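You operate a simulated robot arm through the tools that you are given. There is no shell and no other tool. Be economical: measure what you need, move in short steps, check, and stop when the job is done.

You run a simulated robot arm. Do the job below in one go: nothing can be reset, and whatever is moved stays where it is left.

## Task
Brush glue from the grey tub on the pale block and lay the brown block on it.
Fine: the brush goes back into its pot. A coat counts when it lies all over at full strength: go over it till it gets no stronger.
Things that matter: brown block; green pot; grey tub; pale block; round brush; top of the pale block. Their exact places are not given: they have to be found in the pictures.

It is judged by the outcome, as a careful person would: the job done as asked, and still so three seconds after it is handed in. It fails if anything else is knocked over, pushed out of place, dropped, spilled or broken.

## Robot
A 6-joint arm with a two-finger parallel gripper on a trunk, on a base that drives. Base frame: it is fixed to the floor where the robot stands at the start and does not move with it; the origin is under the middle of the robot, x ahead of it, y to its left, z up; the surface under the hand at the start is at about z = 880. Readings come in mm, rad, newtons and seconds.
With the tool pointing down near the work surface it reaches from about 240 to 660 mm from the robot's upright axis, wherever it stands. Its first joint turns from -2.897 to 2.897 rad. Places, roughly: green pot [500, 0, 900]; grey tub [500, 100, 900]; round brush (3x3x20 cm) [500, 0, 1000]; top of the pale block [300, 200, 900]. Payload 1.57 kg.
The TCP is the grasp point between the finger pads, 30 mm short of the fingertips. In the tool frame z runs along the fingers and y along their closing line. The gripper opens to 110 mm. The fingers are 24 mm wide and 12 mm thick; the gripper's body (48 by 112 mm) begins 78 mm behind the TCP.
Orientation is that of the tool frame in the base frame, as a unit quaternion [x, y, z, w]. With the fingers straight down and closing along the base's y, the tool's x points along the base's -x, its y along +y and its z along -z.

## Interface
- The arm moves only by the tool drive_tool. Its arguments are lists of equal length, an entry for each row: "rotation": the turn, a rotation vector about the tool's x, y, z in units of 90 degrees (1.0 is 90 degrees), a list of three; "linear": the shift along the tool's x, y, z in units of 150 mm (1.0 is 150 mm), a list of three; "claw": the closure in counts, from 0 (fully open) to 255 (shut). In form: {"rotation": [[rx, ry, rz], ...], "linear": [[tx, ty, tz], ...], "claw": [claw, ...]}. A call has 1 to 12 rows; each row is the pose to reach, as a shift and turn from the pose commanded when the call began, along the tool's axes at that moment. A call with a number of a shift or a turn outside -1 to 1 is refused whole. Each row takes 0.2 s and may step no farther than 50 mm and 0.15 rad from the row before; otherwise, or with a gripper value out of range, the whole call is refused. Where a pose cannot be reached the arm comes as near as it can. A force on the tool above 40 N (or 10 N above the force at the start of the call, whichever is more), or a blocked arm, ends the call early, and 0.2 s more pass. Each finger travels about 108 mm/s and halts on what it meets, pressing with about 40 N; the grip force reading is that of the motor and also rises with nothing between the fingers. The clock runs only during rows and for 0.2 s after the last one: add rows that repeat a pose to give the fingers time. The reply holds the time, the measured pose of the TCP, the force on the tool along the base axes, the opening and the grip force, in the units named above and with some noise, with the torque about the TCP (base axes, N m) and any sound that the robot's microphone picked up.
- Cameras (640 x 400 px; columns grow to the right, rows downward): "scene" is now at [54.8, 148.7, 1749.9]; the picture's right is [0.12, -0.99, 0.00], its down [-0.79, -0.10, -0.61] and it looks along [0.60, 0.07, -0.79] (base axes); focal length 284 px, centre (320, 200). "wrist" rides on the gripper at [70, 16, -141] in the tool frame; the picture's right is [-0.23, 0.97, 0.00], its down [-0.86, -0.20, -0.48] and it looks along [-0.47, -0.11, 0.88] (tool axes); focal length 222 px, centre (320, 200).
- capture(camera): a new picture of that camera. It takes no simulated time.
- slide_trunk(by): slides the trunk up (or, below 0, down) by that many mm; the arm and the scene camera ride with it, the base frame stays. It gives what a move gives, with no picture.
- base_move(legs): drives the robot by 1 to 6 legs, each [ahead, left, turn to the left] in mm, mm and rad, along the robot's own axes; the way and the turn of a leg run together, so that a leg with both is an arc; at most 1500 mm and 3.142 rad a leg. The arm and the cameras ride along, it lands a little off, and it stops where it bumps. It gives what a move gives.
- pan_tilt(pan, tilt): turns the head with the scene camera to pan (to the left, within 2.094 rad either way) and tilt (down, from -0.506 to 1.204), counted from straight ahead of the robot. It gives what a move gives.
- probe_pixels(camera, pixels): for up to 12 pixels [column, row] of the newest picture of that camera ("zoom" is the newest enlarged one), the place [x, y, z] in the base frame of the surface seen there, good to about 2 mm. It takes no simulated time.
- enlarge(camera, box): a new picture of the part [left, top, right, bottom] of that camera's present view, enlarged. It takes no simulated time.
- finish_job(): hands the job in; it is judged then, once.

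Work in short steps. Measure before you move; look again where a grasp or a placing could have gone wrong, and mend it. You have 80 turns and 52 pictures in all, those below and enlarged ones among them. Open the gripper and draw the arm clear of the work before you hand the job in, unless the task says otherwise; then end with one line.

The tools are called after "Emit:" by a JSON object that holds its "method" and its "body". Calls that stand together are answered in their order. drive_tool: Moves the arm, as the interface text tells. Its arguments: {"type":"object","properties":{"rotation":{"type":"array"},"linear":{"type":"array"},"claw":{"type":"array"}},"required":["rotation","linear","claw"]} The other tools are called the same way: slide_trunk (by) slides the trunk up or down; base_move (legs) drives the base; pan_tilt (pan, tilt) turns the head that bears the scene camera; capture (camera) takes a picture; probe_pixels (camera, pixels) gives the place of the surface under pixels of a picture; enlarge (camera, box) takes an enlarged picture of a part of a camera's view; finish_job () hands the job in.

At the start:

```text
time_s: 0.0
position: [496.5, 70.1, 1353.9]
tcp_rot: [0.0, 1.0, 0.001, 0.0]
force: [-0.6, 0.3, -0.3]
wrist_torque: [-0.04, -0.04, 0.0]
width: 110.0
finger_force: 0.0
trunk travel left (down, up): [-350.0, 240.0]
robot x, y, heading: [-1.0, -1.2, 0.004]
head pan, tilt: [0.122, 0.916]
```

scene: 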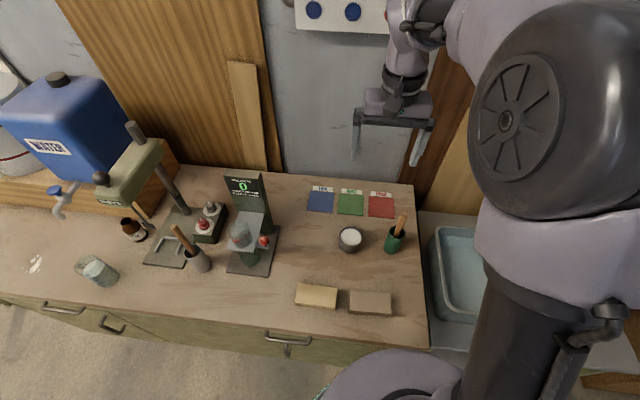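
wrist: 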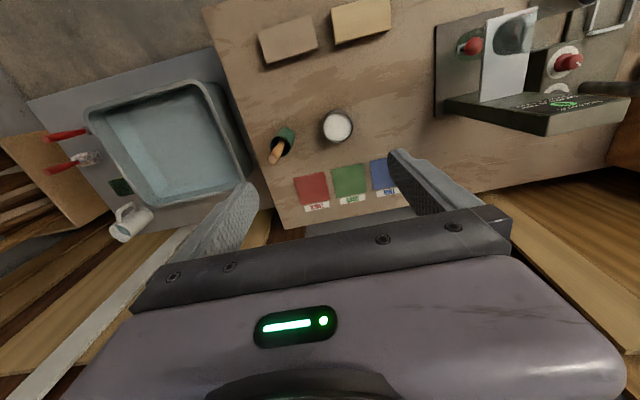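

The scene shows the green pot with brush near (395,235), grey tub near (350,238), pale block (316,296) and brown block (370,302). I enlarge that area.

Emit:
{"method": "enlarge", "body": {"camera": "scene", "box": [280, 180, 440, 330]}}

Emit:
{"method": "probe_pixels", "body": {"camera": "scene", "pixels": [[297, 286], [337, 289], [336, 306], [297, 302], [350, 291], [391, 293], [391, 312], [349, 309], [351, 236], [402, 217], [394, 236], [325, 270]]}}

```text
2.67 times, centred on (360, 255) of scene
```

zoom: 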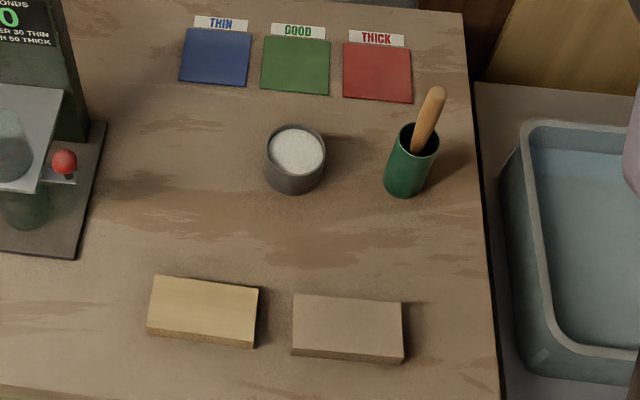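

```text
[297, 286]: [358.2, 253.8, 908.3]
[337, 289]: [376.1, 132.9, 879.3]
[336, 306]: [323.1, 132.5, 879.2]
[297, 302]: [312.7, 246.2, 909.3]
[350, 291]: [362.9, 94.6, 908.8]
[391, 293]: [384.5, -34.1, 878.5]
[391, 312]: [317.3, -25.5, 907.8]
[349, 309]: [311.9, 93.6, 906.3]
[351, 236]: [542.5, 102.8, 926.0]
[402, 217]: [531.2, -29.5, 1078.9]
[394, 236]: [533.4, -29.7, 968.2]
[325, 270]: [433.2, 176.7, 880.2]
```

Next I probe the enlarged picture for the pot, brush handle, tub and block corners.

Emit:
{"method": "probe_pixels", "body": {"camera": "zoom", "pixels": [[435, 92], [425, 125], [418, 148], [401, 140], [436, 148], [410, 180], [268, 150], [323, 155], [297, 127], [296, 152], [297, 172], [430, 108]]}}

Emit:
{"method": "probe_pixels", "body": {"camera": "zoom", "pixels": [[156, 279], [257, 290], [252, 346], [149, 327], [205, 310], [297, 297], [400, 304], [400, 355], [294, 345], [348, 328], [252, 334], [305, 240]]}}

Emit:
{"method": "enlarge", "body": {"camera": "wrist", "box": [230, 90, 390, 190]}}

```text
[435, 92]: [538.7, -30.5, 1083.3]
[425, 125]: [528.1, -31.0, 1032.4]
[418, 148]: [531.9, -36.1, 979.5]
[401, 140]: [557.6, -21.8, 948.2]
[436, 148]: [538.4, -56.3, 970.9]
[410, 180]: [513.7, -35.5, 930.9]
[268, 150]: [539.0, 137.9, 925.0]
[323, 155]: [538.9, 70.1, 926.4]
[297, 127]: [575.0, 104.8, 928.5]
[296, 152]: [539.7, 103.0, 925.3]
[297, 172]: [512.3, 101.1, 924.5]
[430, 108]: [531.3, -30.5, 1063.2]
```

```text
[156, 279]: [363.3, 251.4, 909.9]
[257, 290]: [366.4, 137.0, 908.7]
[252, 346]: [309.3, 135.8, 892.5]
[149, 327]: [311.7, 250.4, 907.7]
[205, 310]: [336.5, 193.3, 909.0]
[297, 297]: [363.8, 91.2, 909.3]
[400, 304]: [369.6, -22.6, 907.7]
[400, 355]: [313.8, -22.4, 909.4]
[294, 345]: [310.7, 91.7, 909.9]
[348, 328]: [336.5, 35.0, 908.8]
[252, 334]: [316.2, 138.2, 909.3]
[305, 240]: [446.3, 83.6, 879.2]
```

```text
4.00 times, centred on (310, 140) of wrist
```

zoom: 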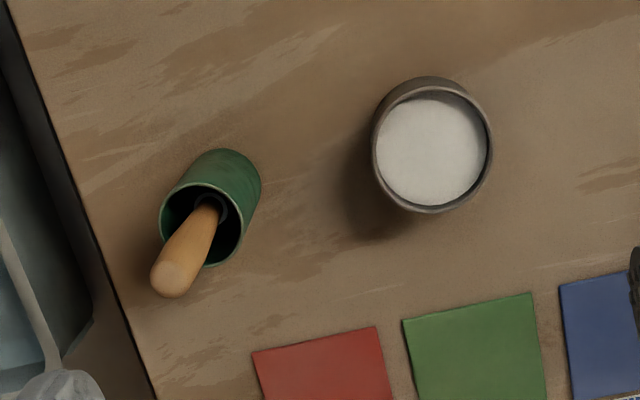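

I probe the brush in the wrist enlargement to get its axis and tilt, as well as the pot's rim.

Emit:
{"method": "probe_pixels", "body": {"camera": "zoom", "pixels": [[172, 278], [185, 248], [198, 222], [207, 204], [161, 215], [242, 215], [205, 186], [207, 266], [228, 160], [432, 150], [378, 145], [490, 150]]}}

Emit:
{"method": "enlarge", "body": {"camera": "scene", "box": [370, 205, 420, 260]}}

```text
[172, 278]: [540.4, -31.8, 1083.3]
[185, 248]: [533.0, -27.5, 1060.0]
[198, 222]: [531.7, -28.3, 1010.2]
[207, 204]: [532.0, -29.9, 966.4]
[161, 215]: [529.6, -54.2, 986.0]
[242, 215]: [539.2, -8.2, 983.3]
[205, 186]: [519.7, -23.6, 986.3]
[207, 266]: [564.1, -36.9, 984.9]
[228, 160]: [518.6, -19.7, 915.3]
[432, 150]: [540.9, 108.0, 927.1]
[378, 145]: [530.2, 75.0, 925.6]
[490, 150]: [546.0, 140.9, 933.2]
```

```text
7.27 times, centred on (395, 232) of scene
```

zoom: 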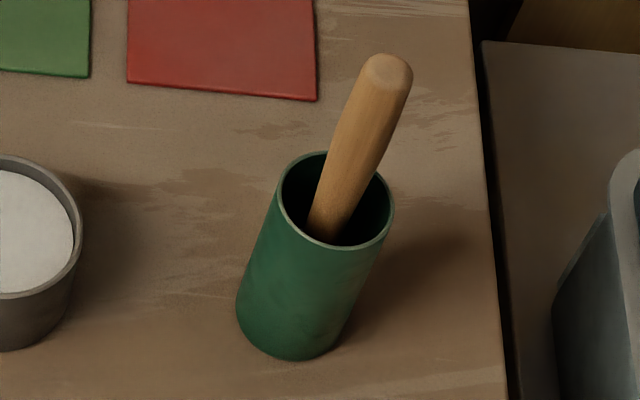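

The pot's centre is about (541,-31) with its rim at z≈984; the brush stands nearly upright with its top at z≈1084. I move above it to z≈1204.

Emit:
{"method": "drive_tool", "body": {"rotation": [[0, 0, 0], [0, 0, 0], [0, 0, 0], [0, 0, 0], [0, 0, 0]], "linear": [[-0.06, -0.135, 0.2], [-0.12, -0.27, 0.4], [-0.18, -0.405, 0.6], [-0.24, -0.54, 0.8], [-0.297, -0.674, 1.0]], "claw": [0, 0, 0, 0, 0]}}

Emit:
{"method": "capture", "body": {"camera": "wrist"}}

```text
time_s: 1.2
position: [541.9, -32.6, 1201.6]
tcp_rot: [0.0, 1.0, 0.001, -0.001]
force: [0.0, -0.4, -0.4]
wrist_torque: [0.0, 0.01, 0.01]
width: 110.0
finger_force: 0.1
trunk travel left (down, up): [-350.0, 240.0]
robot x, y, heading: [2.5, -0.2, -0.004]
head pan, tilt: [0.122, 0.916]
```

```text
46 pictures are left
```

wrist: 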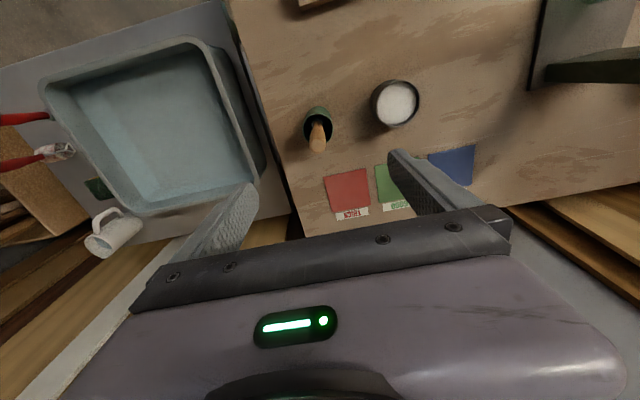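

The brush is at (318,140). I probe it again from closer in, to refine the centre.

Emit:
{"method": "probe_pixels", "body": {"camera": "wrist", "pixels": [[317, 146], [311, 143], [324, 143], [318, 131], [318, 124], [305, 125], [331, 125]]}}

Emit:
{"method": "drive_tool", "body": {"rotation": [[0, 0, 0], [0, 0, 0], [0, 0, 0]], "linear": [[0, 0, 0.2], [0, 0, 0.4], [0, 0, 0.5]], "claw": [0, 0, 0]}}

Emit:
{"method": "capture", "body": {"camera": "wrist"}}

```text
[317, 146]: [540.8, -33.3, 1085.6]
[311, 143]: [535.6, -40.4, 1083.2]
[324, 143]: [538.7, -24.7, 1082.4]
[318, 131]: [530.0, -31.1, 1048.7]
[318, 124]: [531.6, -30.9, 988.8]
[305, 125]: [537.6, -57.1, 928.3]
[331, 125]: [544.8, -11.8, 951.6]
```

```text
time_s: 2.0
position: [541.6, -31.6, 1127.2]
tcp_rot: [0.001, 1.0, 0.001, 0.0]
force: [0.4, 0.5, 0.3]
wrist_torque: [0.01, -0.02, 0.0]
width: 110.2
finger_force: 0.0
trunk travel left (down, up): [-350.0, 240.0]
robot x, y, heading: [-1.7, -1.2, -0.002]
head pan, tilt: [0.122, 0.916]
```

```text
45 pictures are left
```

wrist: 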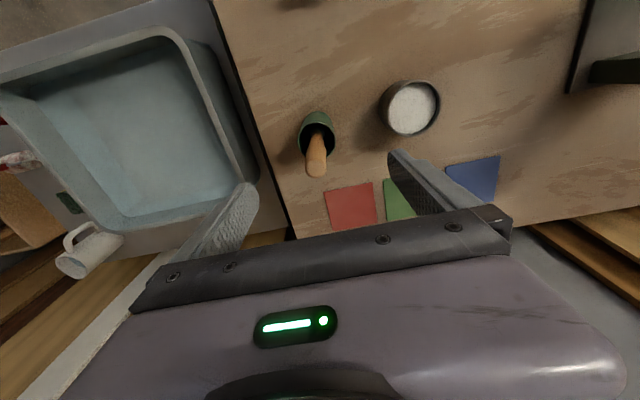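

The fingers straddle the brush, centred at about (541,-32). I go down to z≈1040 and close slowly.

Emit:
{"method": "drive_tool", "body": {"rotation": [[0, 0, 0], [0, 0, 0], [0, 0, 0], [0, 0, 0], [0, 0, 0], [0, 0, 0], [0, 0, 0], [0, 0, 0], [0, 0, 0]], "linear": [[0, 0, 0.2], [0, 0, 0.4], [0, 0, 0.58], [0, 0, 0.58], [0, 0, 0.58], [0, 0, 0.58], [0, 0, 0.58], [0, 0, 0.58], [0, 0, 0.58]], "claw": [0, 0, 0, 0, 120, 170, 255, 255, 255]}}

Emit:
{"method": "capture", "body": {"camera": "wrist"}}

```text
time_s: 4.0
position: [540.7, -31.8, 1040.5]
tcp_rot: [0.001, 1.0, 0.001, 0.0]
force: [-0.1, -0.3, -0.1]
wrist_torque: [-0.02, -0.01, 0.04]
width: 20.3
finger_force: 33.9
trunk travel left (down, up): [-350.0, 240.0]
robot x, y, heading: [2.3, -3.7, -0.002]
head pan, tilt: [0.122, 0.916]
```

```text
44 pictures are left
```

wrist: 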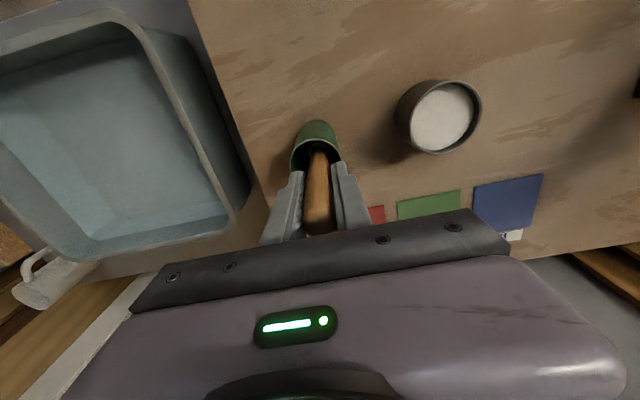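

The brush is gripped at width 20 mm. I lift it straight up 130 mm, clear of the pot, and look.

Emit:
{"method": "drive_tool", "body": {"rotation": [[0, 0, 0], [0, 0, 0], [0, 0, 0], [0, 0, 0], [0, 0, 0], [0, 0, 0]], "linear": [[0, 0, -0.15], [0, 0, -0.3], [0, 0, -0.5], [0, 0, -0.7], [0, 0, -0.9], [0, 0, -1.0]], "claw": [255, 255, 255, 255, 255, 255]}}

Emit:
{"method": "enlarge", "body": {"camera": "scene", "box": [330, 120, 450, 270]}}

Emit:
{"method": "capture", "body": {"camera": "wrist"}}

```text
time_s: 5.4
position: [540.7, -31.4, 1191.2]
tcp_rot: [0.0, 1.0, 0.0, 0.001]
force: [-0.6, 0.0, -0.5]
wrist_torque: [0.02, 0.04, 0.0]
width: 20.5
finger_force: 34.0
trunk travel left (down, up): [-350.0, 240.0]
robot x, y, heading: [-5.2, 1.9, -0.002]
head pan, tilt: [0.122, 0.916]
```

```text
2.67 times, centred on (390, 195) of scene
```

zoom: 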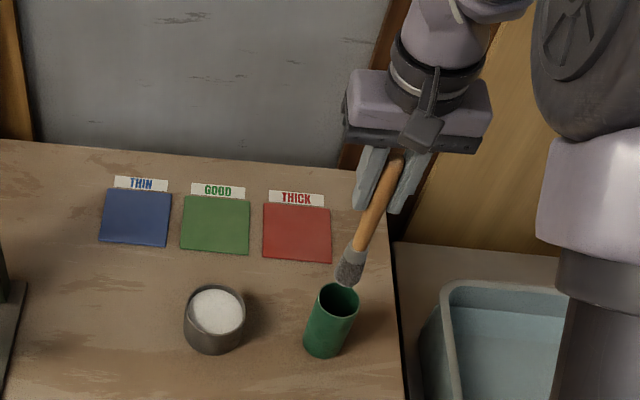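

```text
42 pictures are left
```

wrist: 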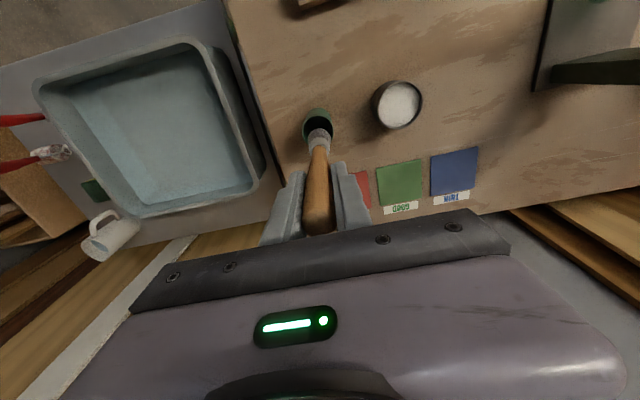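

I probe the brush bristles and ferrule in both views to find the tip relative to the TCP.

Emit:
{"method": "probe_pixels", "body": {"camera": "zoom", "pixels": [[346, 283], [348, 275], [338, 270], [362, 275], [354, 258], [372, 218], [383, 185], [346, 287]]}}

Emit:
{"method": "probe_pixels", "body": {"camera": "wrist", "pixels": [[319, 118], [318, 124], [318, 132], [318, 145], [317, 170], [318, 210]]}}

```text
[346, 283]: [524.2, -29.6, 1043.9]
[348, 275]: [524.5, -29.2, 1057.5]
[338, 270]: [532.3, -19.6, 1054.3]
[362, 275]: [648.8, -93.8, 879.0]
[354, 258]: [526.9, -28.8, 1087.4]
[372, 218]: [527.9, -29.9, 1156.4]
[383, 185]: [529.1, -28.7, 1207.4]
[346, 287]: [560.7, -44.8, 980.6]
```

```text
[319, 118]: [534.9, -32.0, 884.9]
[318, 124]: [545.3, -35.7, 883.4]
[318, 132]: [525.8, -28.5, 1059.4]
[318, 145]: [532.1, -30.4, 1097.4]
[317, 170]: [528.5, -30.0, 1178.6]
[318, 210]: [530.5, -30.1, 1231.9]
```

The tip is about 150 mm below the TCP, hanging straight. I move across over the tub (541,105).

Emit:
{"method": "drive_tool", "body": {"rotation": [[0, 0, 0], [0, 0, 0], [0, 0, 0], [0, 0, 0], [0, 0, 0]], "linear": [[0, 0.2, 0], [0, 0.4, 0], [0, 0.6, 0], [0, 0.8, 0], [0, 0.91, 0]], "claw": [255, 255, 255, 255, 255]}}

Emit:
{"method": "drive_tool", "body": {"rotation": [[0, 0, 0], [0, 0, 0], [0, 0, 0]], "linear": [[0, 0, 0.2], [0, 0, 0.4], [0, 0, 0.53]], "claw": [255, 255, 255]}}

Emit:
{"method": "enlarge", "body": {"camera": "scene", "box": [290, 140, 410, 270]}}

Emit:
{"method": "capture", "body": {"camera": "wrist"}}

```text
time_s: 6.6
position: [539.3, 106.0, 1190.9]
tcp_rot: [0.0, 1.0, 0.0, 0.001]
force: [-0.5, 0.4, -0.6]
wrist_torque: [-0.02, -0.03, -0.02]
width: 20.6
finger_force: 34.2
trunk travel left (down, up): [-350.0, 240.0]
robot x, y, heading: [2.5, -1.5, -0.001]
head pan, tilt: [0.122, 0.916]
```

```text
time_s: 7.4
position: [541.0, 105.6, 1111.9]
tcp_rot: [0.0, 1.0, 0.001, 0.001]
force: [0.0, 0.4, 0.1]
wrist_torque: [0.03, 0.01, 0.0]
width: 20.6
finger_force: 33.5
trunk travel left (down, up): [-350.0, 240.0]
robot x, y, heading: [1.9, -1.1, 0.001]
head pan, tilt: [0.122, 0.916]
```

```text
3.08 times, centred on (350, 205) of scene
```

zoom: 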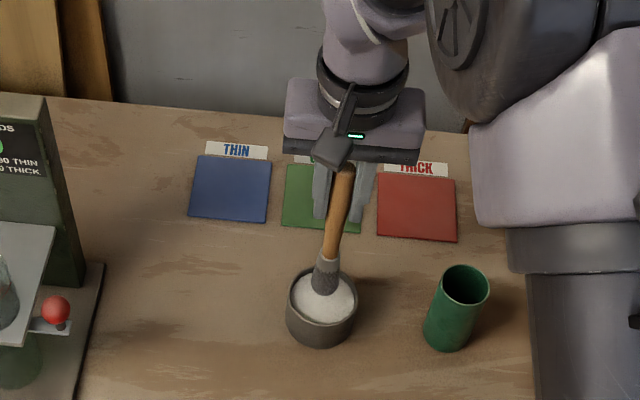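

```text
40 pictures are left
```

wrist: 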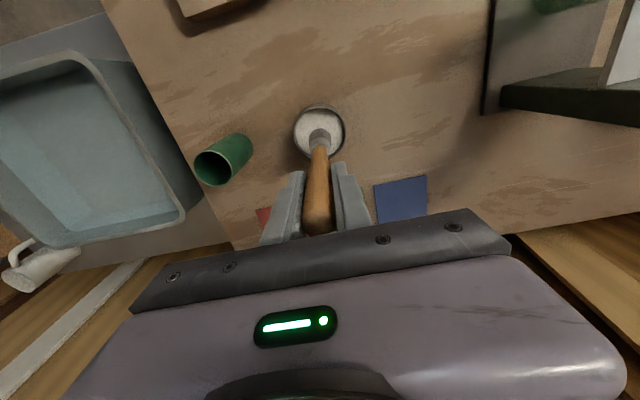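

The brush is over the tub's middle. I dip the tip to about z=907 (TCP 1057), hold briefly, then raise it and look.

Emit:
{"method": "drive_tool", "body": {"rotation": [[0, 0, 0], [0, 0, 0], [0, 0, 0], [0, 0, 0], [0, 0, 0]], "linear": [[0, 0, 0.15], [0, 0, 0.27], [0, 0, 0.37], [0, 0, 0.37], [0, 0, 0.37]], "claw": [255, 255, 255, 255, 255]}}

Emit:
{"method": "enlarge", "body": {"camera": "scene", "box": [290, 140, 410, 270]}}

```text
time_s: 8.6
position: [539.3, 104.0, 1057.4]
tcp_rot: [0.0, 1.0, 0.0, 0.002]
force: [4.1, -0.2, 30.4]
wrist_torque: [0.0, -0.45, -0.01]
width: 20.1
finger_force: 33.9
trunk travel left (down, up): [-350.0, 240.0]
robot x, y, heading: [0.1, 2.4, -0.0]
head pan, tilt: [0.122, 0.916]
```

```text
3.08 times, centred on (350, 205) of scene
```

zoom: 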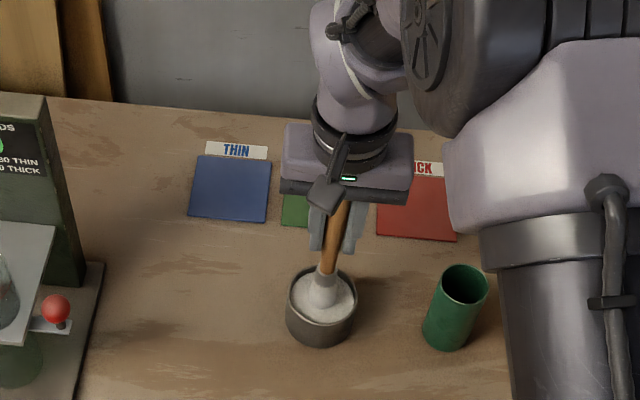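

There is 30 N upward force, so the bristles are pressed on the tub's bottom. I raise straight up to z≈1130 and check the brush.

Emit:
{"method": "drive_tool", "body": {"rotation": [[0, 0, 0], [0, 0, 0], [0, 0, 0], [0, 0, 0]], "linear": [[0, 0, -0.1], [0, 0, -0.25], [0, 0, -0.45], [0, 0, -0.7]], "claw": [255, 255, 255, 255]}}

Emit:
{"method": "enlarge", "body": {"camera": "scene", "box": [290, 140, 410, 270]}}

Emit:
{"method": "enlarge", "body": {"camera": "wrist", "box": [240, 80, 400, 240]}}

```text
time_s: 9.6
position: [539.7, 106.4, 1161.5]
tcp_rot: [0.001, 1.0, 0.0, 0.001]
force: [-0.3, 0.1, -0.5]
wrist_torque: [0.01, -0.04, 0.01]
width: 19.9
finger_force: 33.3
trunk travel left (down, up): [-350.0, 240.0]
robot x, y, heading: [-4.4, 3.7, 0.003]
head pan, tilt: [0.122, 0.916]
```

```text
3.08 times, centred on (350, 205) of scene
```

zoom: 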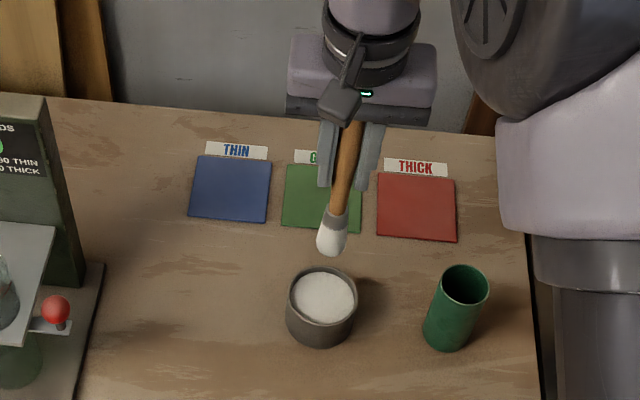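

```text
2.50 times, centred on (320, 160) of wrist
```

zoom: 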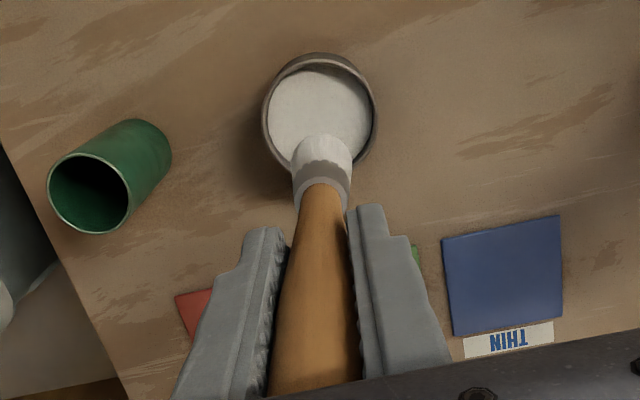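

The bristles are white with glue. I probe the tip to see whether the brush slid in the grip; any dripping matters too.

Emit:
{"method": "probe_pixels", "body": {"camera": "zoom", "pixels": [[322, 137], [322, 150], [322, 170], [322, 195], [322, 250], [322, 330]]}}

Emit:
{"method": "enlarge", "body": {"camera": "scene", "box": [330, 150, 380, 250]}}

```text
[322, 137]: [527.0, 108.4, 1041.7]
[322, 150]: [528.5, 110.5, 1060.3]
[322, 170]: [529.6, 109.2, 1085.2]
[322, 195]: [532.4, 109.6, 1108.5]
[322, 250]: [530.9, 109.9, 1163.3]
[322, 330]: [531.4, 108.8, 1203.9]
```

```text
4.00 times, centred on (355, 200) of scene
```

zoom: 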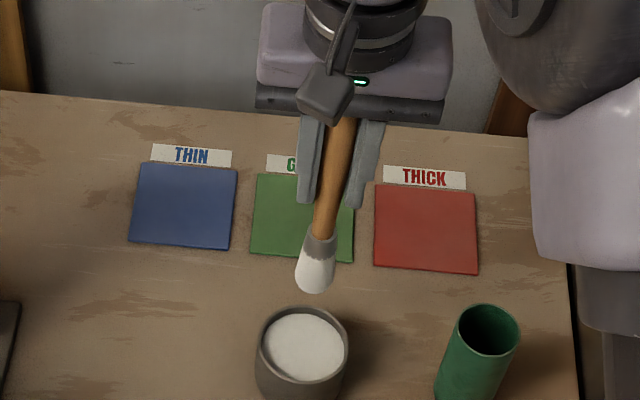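

Emit:
{"method": "probe_pixels", "body": {"camera": "zoom", "pixels": [[313, 290], [313, 285], [314, 275], [316, 262], [320, 242], [330, 200], [340, 150]]}}

```text
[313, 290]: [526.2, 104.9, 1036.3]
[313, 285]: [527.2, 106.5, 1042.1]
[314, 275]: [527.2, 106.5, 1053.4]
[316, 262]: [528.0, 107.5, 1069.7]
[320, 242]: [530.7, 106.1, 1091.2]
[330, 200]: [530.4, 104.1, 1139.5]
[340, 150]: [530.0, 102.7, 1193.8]
```

The brush slid up ~23 mm in the grip; its tip is now ~126 mm below the TCP and still upright. I carry it at height toward the pale block.

Emit:
{"method": "drive_tool", "body": {"rotation": [[0, 0, 0], [0, 0, 0], [0, 0, 0], [0, 0, 0], [0, 0, 0]], "linear": [[0.2, 0, 0], [0.4, 0, 0], [0.6, 0, 0], [0.8, 0, 0], [1.0, 0, 0]], "claw": [255, 255, 255, 255, 255]}}

Emit:
{"method": "drive_tool", "body": {"rotation": [[0, 0, 0], [0, 0, 0], [0, 0, 0], [0, 0, 0]], "linear": [[0.12, 0.15, 0], [0.25, 0.3, 0], [0.35, 0.3, 0.2], [0.44, 0.3, 0.4]], "claw": [255, 255, 255, 255]}}

Emit:
{"method": "enlarge", "body": {"camera": "scene", "box": [240, 190, 400, 320]}}

Emit:
{"method": "enlarge", "body": {"camera": "wrist", "box": [240, 50, 400, 240]}}

```text
time_s: 10.8
position: [390.7, 104.6, 1161.4]
tcp_rot: [0.001, 1.0, 0.001, 0.001]
force: [-1.6, -0.5, -0.4]
wrist_torque: [0.04, 0.01, 0.0]
width: 20.5
finger_force: 34.0
trunk travel left (down, up): [-350.0, 240.0]
robot x, y, heading: [-1.1, -0.5, -0.002]
head pan, tilt: [0.122, 0.916]
```

```text
time_s: 11.8
position: [324.7, 149.8, 1101.0]
tcp_rot: [0.001, 1.0, 0.0, -0.001]
force: [0.1, -0.6, -0.7]
wrist_torque: [0.0, -0.03, 0.02]
width: 20.4
finger_force: 34.0
trunk travel left (down, up): [-350.0, 240.0]
robot x, y, heading: [1.4, 2.2, -0.001]
head pan, tilt: [0.122, 0.916]
```

```text
3.08 times, centred on (320, 255) of scene
```

zoom: 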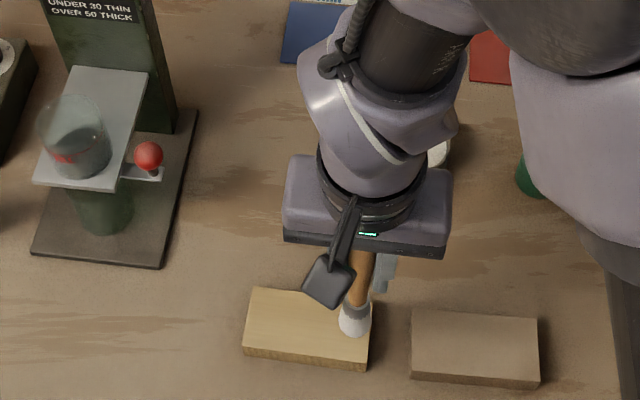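

```text
2.11 times, centred on (320, 145) of wrist
```

zoom: 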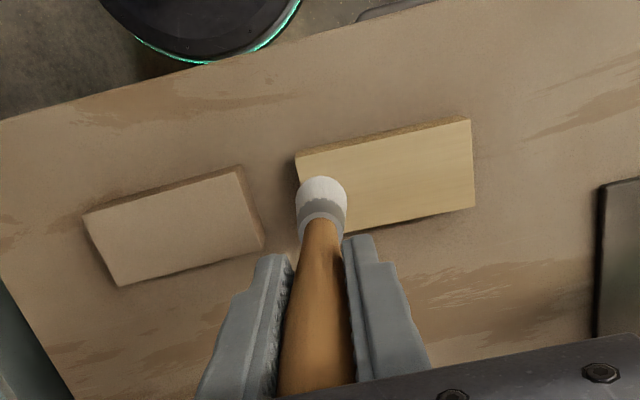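

The brush tip is above the pale block's right end. I lower it in small steps toward contact near TCP z=1034 and read the force.

Emit:
{"method": "drive_tool", "body": {"rotation": [[0, 0, 0], [0, 0, 0], [0, 0, 0], [0, 0, 0]], "linear": [[0, 0, 0.2], [0, 0, 0.36], [0, 0, 0.42], [0, 0, 0.445]], "claw": [255, 255, 255, 255]}}

Emit:
{"method": "enlarge", "body": {"camera": "wrist", "box": [240, 50, 400, 240]}}

```text
time_s: 12.8
position: [324.4, 149.6, 1036.5]
tcp_rot: [0.0, 1.0, 0.001, 0.002]
force: [0.6, 0.7, 35.6]
wrist_torque: [-0.07, 0.04, 0.03]
width: 20.4
finger_force: 33.7
trunk travel left (down, up): [-350.0, 240.0]
robot x, y, heading: [-0.7, 3.8, -0.005]
head pan, tilt: [0.122, 0.916]
```

```text
2.11 times, centred on (320, 145) of wrist
```

zoom: 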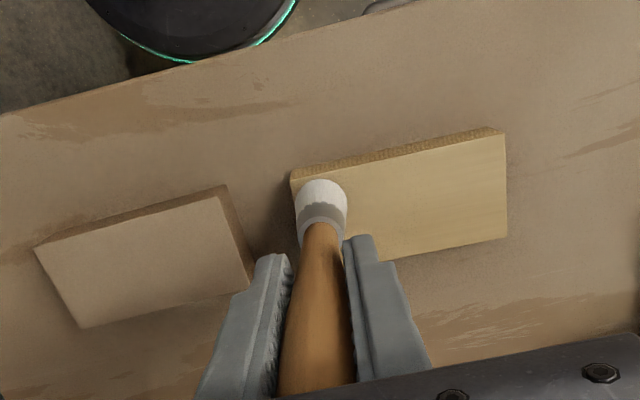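

Contact with 35 N is too strong for stroking. I raise 3 mm and read the force.

Emit:
{"method": "drive_tool", "body": {"rotation": [[0, 0, 0]], "linear": [[0, 0, -0.02]], "claw": [255]}}

```text
time_s: 13.2
position: [323.5, 148.1, 1036.6]
tcp_rot: [0.0, 1.0, 0.0, -0.001]
force: [-1.1, 0.9, -0.2]
wrist_torque: [-0.02, 0.03, -0.01]
width: 20.3
finger_force: 33.9
trunk travel left (down, up): [-350.0, 240.0]
robot x, y, heading: [2.3, -4.3, -0.005]
head pan, tilt: [0.122, 0.916]
```

Force is now zero. I lower 1 mm.

Emit:
{"method": "drive_tool", "body": {"rotation": [[0, 0, 0]], "linear": [[0, 0, 0.007]], "claw": [255]}}

```text
time_s: 13.6
position: [325.3, 150.4, 1035.6]
tcp_rot: [-0.001, 1.0, 0.0, -0.001]
force: [0.7, -0.2, -0.1]
wrist_torque: [0.02, -0.01, -0.01]
width: 20.3
finger_force: 34.0
trunk travel left (down, up): [-350.0, 240.0]
robot x, y, heading: [1.5, -2.4, -0.002]
head pan, tilt: [0.122, 0.916]
```

Still no contact. I lower 1 mm more.

Emit:
{"method": "drive_tool", "body": {"rotation": [[0, 0, 0]], "linear": [[0, 0, 0.006]], "claw": [255]}}

Emit:
{"method": "enlarge", "body": {"camera": "wrist", "box": [240, 50, 400, 240]}}

```text
time_s: 14.0
position: [324.0, 150.8, 1037.2]
tcp_rot: [-0.001, 1.0, 0.001, 0.0]
force: [0.1, 0.3, 8.2]
wrist_torque: [-0.05, 0.16, 0.02]
width: 20.5
finger_force: 33.6
trunk travel left (down, up): [-350.0, 240.0]
robot x, y, heading: [0.3, 1.0, 0.001]
head pan, tilt: [0.122, 0.916]
```

```text
2.11 times, centred on (320, 145) of wrist
```

zoom: 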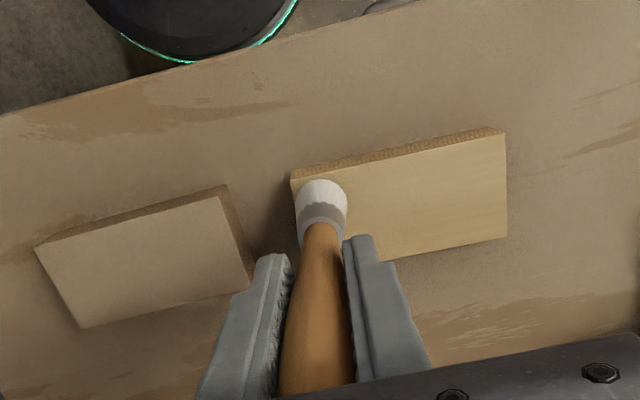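

8 N is good. I make a first slow stroke along +y to y≈238, then back to mid-way, and look.

Emit:
{"method": "drive_tool", "body": {"rotation": [[0, 0, 0], [0, 0, 0], [0, 0, 0], [0, 0, 0], [0, 0, 0], [0, 0, 0]], "linear": [[0, 0.1, 0], [0, 0.2, 0], [0, 0.3, 0], [0, 0.4, 0], [0, 0.5, 0], [0, 0.587, 0]], "claw": [255, 255, 255, 255, 255, 255]}}

Emit:
{"method": "enlarge", "body": {"camera": "wrist", "box": [200, 50, 400, 240]}}

```text
time_s: 15.4
position: [324.8, 238.5, 1036.0]
tcp_rot: [0.0, 1.0, 0.001, -0.001]
force: [-1.7, 0.6, 2.0]
wrist_torque: [-0.01, 0.05, 0.01]
width: 20.6
finger_force: 34.1
trunk travel left (down, up): [-350.0, 240.0]
robot x, y, heading: [2.0, 3.7, -0.002]
head pan, tilt: [0.122, 0.916]
```

```text
2.11 times, centred on (300, 145) of wrist
```

zoom: 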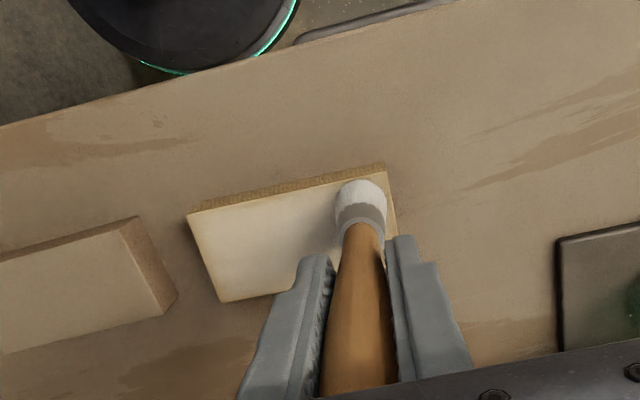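

A coat is forming. I add a touch of pressure and do the other two lanes: x≈338 back to y≈146, then x≈353 up to y≈240.

Emit:
{"method": "drive_tool", "body": {"rotation": [[0, 0, 0], [0, 0, 0], [0, 0, 0], [0, 0, 0], [0, 0, 0], [0, 0, 0], [0, 0, 0], [0, 0, 0], [0, 0, 0], [0, 0, 0], [0, 0, 0], [0, 0, 0]], "linear": [[-0.095, 0, 0.003], [-0.095, -0.12, 0.003], [-0.095, -0.24, 0.003], [-0.095, -0.36, 0.003], [-0.095, -0.48, 0.003], [-0.095, -0.61, 0.003], [-0.19, -0.61, 0.003], [-0.19, -0.49, 0.003], [-0.19, -0.37, 0.003], [-0.19, -0.25, 0.003], [-0.19, -0.12, 0.003], [-0.19, 0.01, 0.003]], "claw": [255, 255, 255, 255, 255, 255, 255, 255, 255, 255, 255, 255]}}

Emit:
{"method": "enlarge", "body": {"camera": "wrist", "box": [200, 50, 400, 240]}}

```text
time_s: 18.0
position: [353.1, 239.9, 1035.9]
tcp_rot: [0.0, 1.0, 0.0, 0.0]
force: [0.0, 0.2, -0.3]
wrist_torque: [0.02, -0.02, 0.02]
width: 20.5
finger_force: 33.9
trunk travel left (down, up): [-350.0, 240.0]
robot x, y, heading: [-4.3, -1.5, 0.0]
head pan, tilt: [0.122, 0.916]
```

```text
2.11 times, centred on (300, 145) of wrist
```

zoom: 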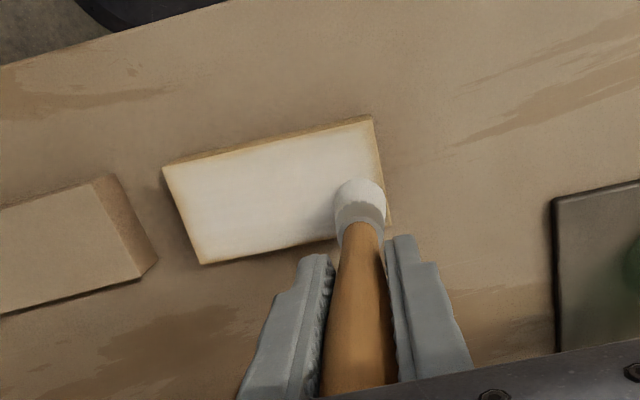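

The coat covers most of it; the edges look thin. I do a second pass with lanes closer to the edges and 1 mm lower.

Emit:
{"method": "drive_tool", "body": {"rotation": [[0, 0, 0], [0, 0, 0], [0, 0, 0], [0, 0, 0], [0, 0, 0], [0, 0, 0], [0, 0, 0], [0, 0, 0], [0, 0, 0], [0, 0, 0], [0, 0, 0], [0, 0, 0]], "linear": [[-0.035, 0.04, 0.006], [-0.035, -0.11, 0.006], [-0.035, -0.26, 0.006], [-0.035, -0.41, 0.006], [-0.035, -0.54, 0.006], [-0.035, -0.66, 0.006], [0.1, -0.66, 0.006], [0.1, -0.52, 0.006], [0.1, -0.38, 0.006], [0.1, -0.24, 0.006], [0.1, -0.1, 0.006], [0.1, 0.04, 0.006]], "claw": [255, 255, 255, 255, 255, 255, 255, 255, 255, 255, 255, 255]}}

Emit:
{"method": "drive_tool", "body": {"rotation": [[0, 0, 0], [0, 0, 0], [0, 0, 0], [0, 0, 0], [0, 0, 0], [0, 0, 0], [0, 0, 0], [0, 0, 0]], "linear": [[0.127, 0, 0], [0.127, -0.14, 0], [0.127, -0.28, 0], [0.127, -0.42, 0], [0.127, -0.56, 0], [0.127, -0.7, 0], [0.127, -0.7, -0.2], [0.0, -0.5, -0.4]], "claw": [255, 255, 255, 255, 255, 255, 255, 255]}}

Emit:
{"method": "enlarge", "body": {"camera": "wrist", "box": [200, 50, 440, 240]}}

Emit:
{"method": "enlarge", "body": {"camera": "scene", "box": [260, 230, 400, 330]}}

```text
time_s: 20.6
position: [338.4, 246.3, 1033.8]
tcp_rot: [0.0, 1.0, 0.001, 0.0]
force: [0.3, 0.5, -1.1]
wrist_torque: [-0.04, 0.0, 0.06]
width: 20.5
finger_force: 34.2
trunk travel left (down, up): [-350.0, 240.0]
robot x, y, heading: [-1.1, -5.9, -0.001]
head pan, tilt: [0.122, 0.916]
```

```text
time_s: 22.4
position: [339.0, 170.1, 1093.4]
tcp_rot: [0.0, 1.0, 0.0, 0.0]
force: [-0.5, 0.4, 0.2]
wrist_torque: [-0.02, 0.0, 0.02]
width: 20.1
finger_force: 33.8
trunk travel left (down, up): [-350.0, 240.0]
robot x, y, heading: [0.5, -4.6, 0.005]
head pan, tilt: [0.122, 0.916]
```

```text
2.11 times, centred on (320, 145) of wrist
```

zoom: 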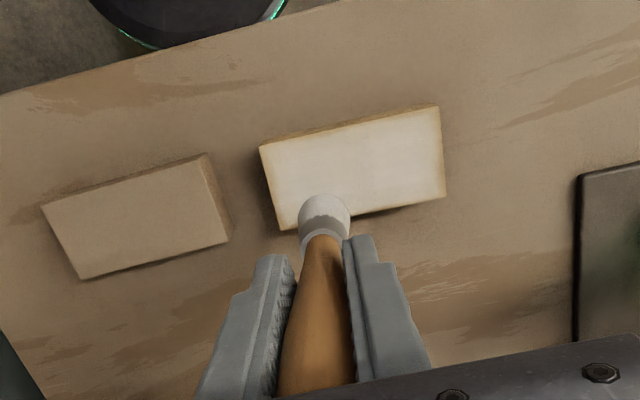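

```text
4.00 times, centred on (330, 280) of scene
```

zoom: 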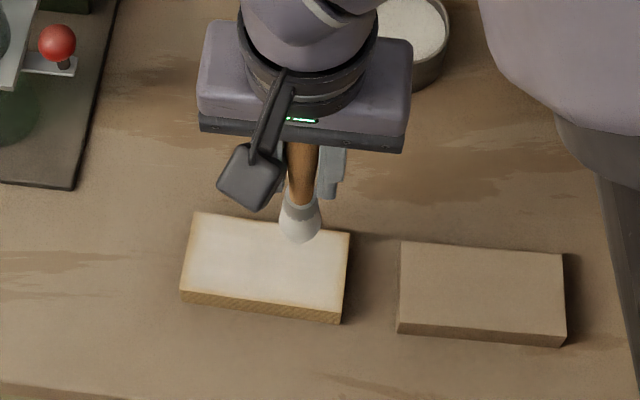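

The coat is even in the middle but thin along the edges, and the brush is drying. I go back to the tub to reload.

Emit:
{"method": "drive_tool", "body": {"rotation": [[0, 0, 0], [0, 0, 0], [0, 0, 0], [0, 0, 0], [0, 0, 0], [0, 0, 0]], "linear": [[0, -0.15, -0.23], [0, -0.3, -0.453], [-0.25, -0.433, -0.453], [-0.5, -0.433, -0.453], [-0.75, -0.433, -0.453], [-1.0, -0.433, -0.453]], "claw": [255, 255, 255, 255, 255, 255]}}

Emit:
{"method": "drive_tool", "body": {"rotation": [[0, 0, 0], [0, 0, 0], [0, 0, 0], [0, 0, 0]], "linear": [[-0.2, 0, 0], [-0.347, 0, 0.15], [-0.347, 0, 0.4], [-0.347, 0, 0.6]], "claw": [255, 255, 255, 255]}}

Emit:
{"method": "enlarge", "body": {"camera": "wrist", "box": [240, 80, 400, 240]}}

Emit:
{"method": "enlarge", "body": {"camera": "scene", "box": [270, 260, 400, 330]}}

```text
time_s: 23.8
position: [489.3, 105.7, 1161.9]
tcp_rot: [0.001, 1.0, 0.0, 0.0]
force: [-0.3, -0.4, -1.2]
wrist_torque: [0.0, 0.02, -0.02]
width: 20.1
finger_force: 34.4
trunk travel left (down, up): [-350.0, 240.0]
robot x, y, heading: [1.1, 0.5, 0.001]
head pan, tilt: [0.122, 0.916]
```

```text
time_s: 24.8
position: [539.0, 105.8, 1071.9]
tcp_rot: [0.0, 1.0, 0.001, 0.0]
force: [1.4, 0.1, -0.4]
wrist_torque: [0.01, 0.02, -0.03]
width: 20.4
finger_force: 33.9
trunk travel left (down, up): [-350.0, 240.0]
robot x, y, heading: [-0.4, -0.9, 0.002]
head pan, tilt: [0.122, 0.916]
```

```text
2.50 times, centred on (320, 160) of wrist
```

zoom: 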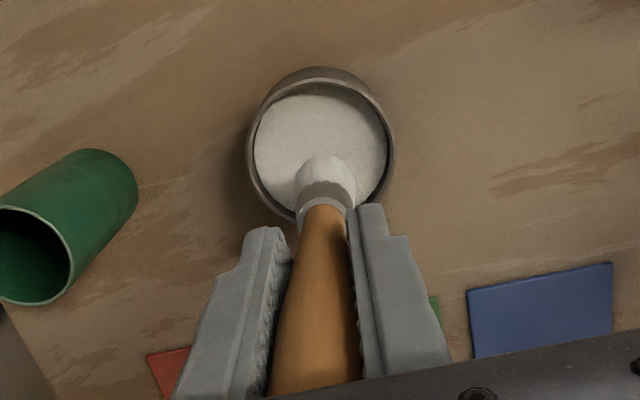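

```text
4.92 times, centred on (335, 295) of scene
```

zoom: 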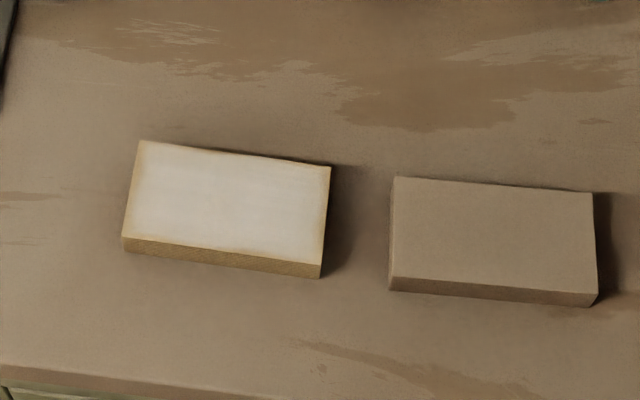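

The coat is strong but for a thin rim at the edges. I lower into the glue in small steps.

Emit:
{"method": "drive_tool", "body": {"rotation": [[0, 0, 0], [0, 0, 0], [0, 0, 0], [0, 0, 0]], "linear": [[0, 0, 0.06], [0, 0, 0.09], [0, 0, 0.11], [0, 0, 0.12]], "claw": [255, 255, 255, 255]}}

Emit:
{"method": "enlarge", "body": {"camera": "wrist", "box": [240, 80, 400, 240]}}

```text
time_s: 25.8
position: [540.2, 104.8, 1054.0]
tcp_rot: [0.0, 1.0, 0.001, 0.0]
force: [0.3, 0.6, 0.0]
wrist_torque: [0.0, 0.0, -0.02]
width: 20.2
finger_force: 34.0
trunk travel left (down, up): [-350.0, 240.0]
robot x, y, heading: [2.5, 2.6, -0.002]
head pan, tilt: [0.122, 0.916]
```

```text
2.50 times, centred on (320, 160) of wrist
```

zoom: 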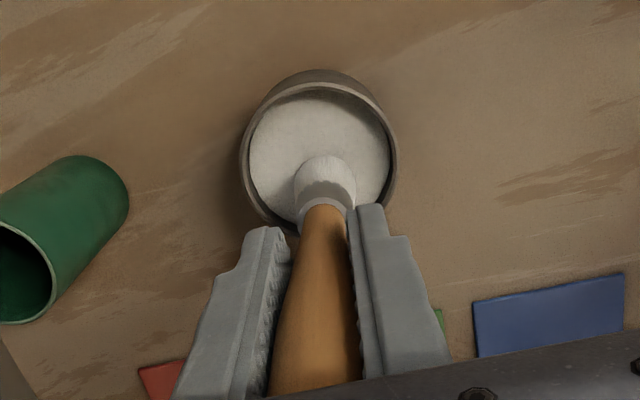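

No contact yet at TCP z=1054. I continue down in 2 mm steps.

Emit:
{"method": "drive_tool", "body": {"rotation": [[0, 0, 0], [0, 0, 0]], "linear": [[0, 0, 0.014], [0, 0, 0.027]], "claw": [255, 255]}}

Emit:
{"method": "drive_tool", "body": {"rotation": [[0, 0, 0], [0, 0, 0]], "linear": [[0, 0, 0.014], [0, 0, 0.027]], "claw": [255, 255]}}

Emit:
{"method": "enlarge", "body": {"camera": "wrist", "box": [240, 80, 400, 240]}}

```text
time_s: 26.4
position: [539.3, 106.3, 1050.2]
tcp_rot: [0.0, 1.0, 0.001, 0.0]
force: [-0.7, -0.7, -0.5]
wrist_torque: [-0.01, 0.0, 0.03]
width: 20.3
finger_force: 34.1
trunk travel left (down, up): [-350.0, 240.0]
robot x, y, heading: [0.2, -0.6, -0.0]
head pan, tilt: [0.122, 0.916]
```

```text
time_s: 27.0
position: [540.4, 105.1, 1049.2]
tcp_rot: [0.001, 1.0, 0.001, 0.003]
force: [0.7, 0.3, 35.4]
wrist_torque: [-0.1, -0.04, -0.03]
width: 20.3
finger_force: 34.3
trunk travel left (down, up): [-350.0, 240.0]
robot x, y, heading: [-1.6, 1.2, 0.004]
head pan, tilt: [0.122, 0.916]
```

```text
2.50 times, centred on (320, 160) of wrist
```

zoom: 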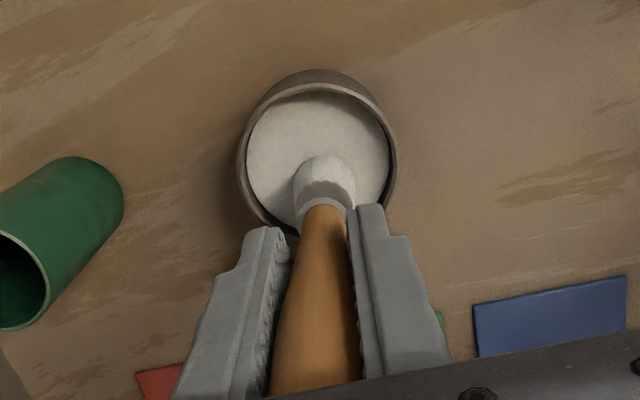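

Contact made with the glue, and the bristles are reloaded. I lift to about z=1160 and carry it back over the block's corner.

Emit:
{"method": "drive_tool", "body": {"rotation": [[0, 0, 0], [0, 0, 0], [0, 0, 0], [0, 0, 0], [0, 0, 0], [0, 0, 0]], "linear": [[0, 0, -0.1], [0, 0, -0.3], [0, 0, -0.5], [0, 0, -0.76], [0.3, 0, -0.76], [0.6, 0, -0.76]], "claw": [255, 255, 255, 255, 255, 255]}}

Emit:
{"method": "drive_tool", "body": {"rotation": [[0, 0, 0], [0, 0, 0], [0, 0, 0], [0, 0, 0], [0, 0, 0], [0, 0, 0]], "linear": [[0.3, 0, 0], [0.6, 0, 0], [0.887, 0, 0], [0.887, 0.24, 0.15], [0.887, 0.24, 0.4], [0.887, 0.24, 0.7]], "claw": [255, 255, 255, 255, 255, 255]}}

Emit:
{"method": "enlarge", "body": {"camera": "wrist", "box": [220, 70, 420, 240]}}

```text
time_s: 28.4
position: [447.9, 104.8, 1160.5]
tcp_rot: [0.0, 1.0, 0.001, 0.0]
force: [0.1, 0.0, -1.7]
wrist_torque: [-0.01, -0.03, 0.01]
width: 20.5
finger_force: 33.7
trunk travel left (down, up): [-350.0, 240.0]
robot x, y, heading: [1.7, 0.5, -0.0]
head pan, tilt: [0.122, 0.916]
```

```text
time_s: 29.8
position: [318.7, 143.0, 1053.6]
tcp_rot: [-0.001, 1.0, 0.0, -0.001]
force: [-0.7, 0.1, 0.4]
wrist_torque: [-0.04, 0.04, -0.01]
width: 20.6
finger_force: 34.5
trunk travel left (down, up): [-350.0, 240.0]
robot x, y, heading: [-2.7, 2.7, -0.003]
head pan, tilt: [0.122, 0.916]
```

```text
2.35 times, centred on (320, 155) of wrist
```

zoom: 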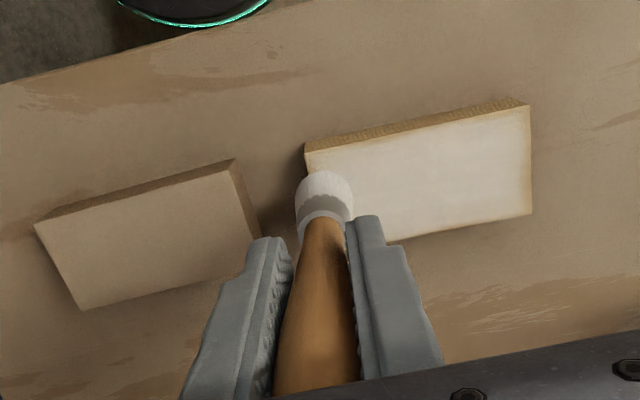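

I step down towards contact near TCP z≈1033.

Emit:
{"method": "drive_tool", "body": {"rotation": [[0, 0, 0], [0, 0, 0], [0, 0, 0]], "linear": [[0, 0, 0.1], [0, 0, 0.125], [0, 0, 0.138]], "claw": [255, 255, 255]}}

```text
time_s: 30.6
position: [317.0, 143.2, 1033.9]
tcp_rot: [0.001, 1.0, 0.0, -0.001]
force: [0.3, -0.1, -0.9]
wrist_torque: [0.01, 0.0, -0.01]
width: 20.4
finger_force: 34.3
trunk travel left (down, up): [-350.0, 240.0]
robot x, y, heading: [1.4, -3.3, 0.001]
head pan, tilt: [0.122, 0.916]
```

Emit:
{"method": "drive_tool", "body": {"rotation": [[0, 0, 0]], "linear": [[0, 0, 0.008]], "claw": [255]}}

```text
time_s: 31.0
position: [318.8, 142.7, 1032.6]
tcp_rot: [0.0, 1.0, 0.0, 0.0]
force: [0.0, 0.1, -0.8]
wrist_torque: [-0.03, 0.01, -0.02]
width: 20.0
finger_force: 33.7
trunk travel left (down, up): [-350.0, 240.0]
robot x, y, heading: [0.9, 0.5, -0.002]
head pan, tilt: [0.122, 0.916]
```

No contact yet; 1 mm more at a time.

Emit:
{"method": "drive_tool", "body": {"rotation": [[0, 0, 0]], "linear": [[0, 0, 0.008]], "claw": [255]}}

```text
time_s: 31.4
position: [317.0, 142.1, 1033.0]
tcp_rot: [-0.001, 1.0, 0.001, 0.001]
force: [0.4, -0.6, 17.7]
wrist_torque: [0.0, 0.03, 0.01]
width: 20.3
finger_force: 34.1
trunk travel left (down, up): [-350.0, 240.0]
robot x, y, heading: [0.0, 1.1, 0.004]
head pan, tilt: [0.122, 0.916]
```

Contact at 17 N; I ease back 0.5 mm and run round the perimeter, then the middle.

Emit:
{"method": "drive_tool", "body": {"rotation": [[0, 0, 0], [0, 0, 0], [0, 0, 0], [0, 0, 0], [0, 0, 0], [0, 0, 0], [0, 0, 0], [0, 0, 0], [0, 0, 0], [0, 0, 0], [0, 0, 0], [0, 0, 0]], "linear": [[0, 0.12, -0.003], [0, 0.26, -0.003], [0, 0.4, -0.003], [0, 0.55, -0.003], [0, 0.7, -0.003], [-0.14, 0.7, -0.003], [-0.273, 0.7, -0.003], [-0.273, 0.56, -0.003], [-0.273, 0.42, -0.003], [-0.273, 0.28, -0.003], [-0.273, 0.14, -0.003], [-0.273, 0, -0.003]], "claw": [255, 255, 255, 255, 255, 255, 255, 255, 255, 255, 255, 255]}}

Emit:
{"method": "enlarge", "body": {"camera": "wrist", "box": [220, 70, 420, 240]}}

```text
time_s: 34.0
position: [357.7, 141.7, 1032.5]
tcp_rot: [0.0, 1.0, 0.001, 0.001]
force: [0.5, 4.6, 14.0]
wrist_torque: [0.6, 0.02, -0.02]
width: 20.8
finger_force: 33.7
trunk travel left (down, up): [-350.0, 240.0]
robot x, y, heading: [-0.3, 0.3, -0.003]
head pan, tilt: [0.122, 0.916]
```

```text
2.35 times, centred on (320, 155) of wrist
```

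zoom: 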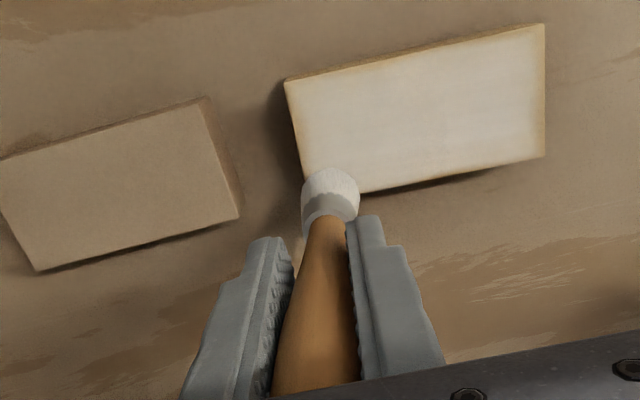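

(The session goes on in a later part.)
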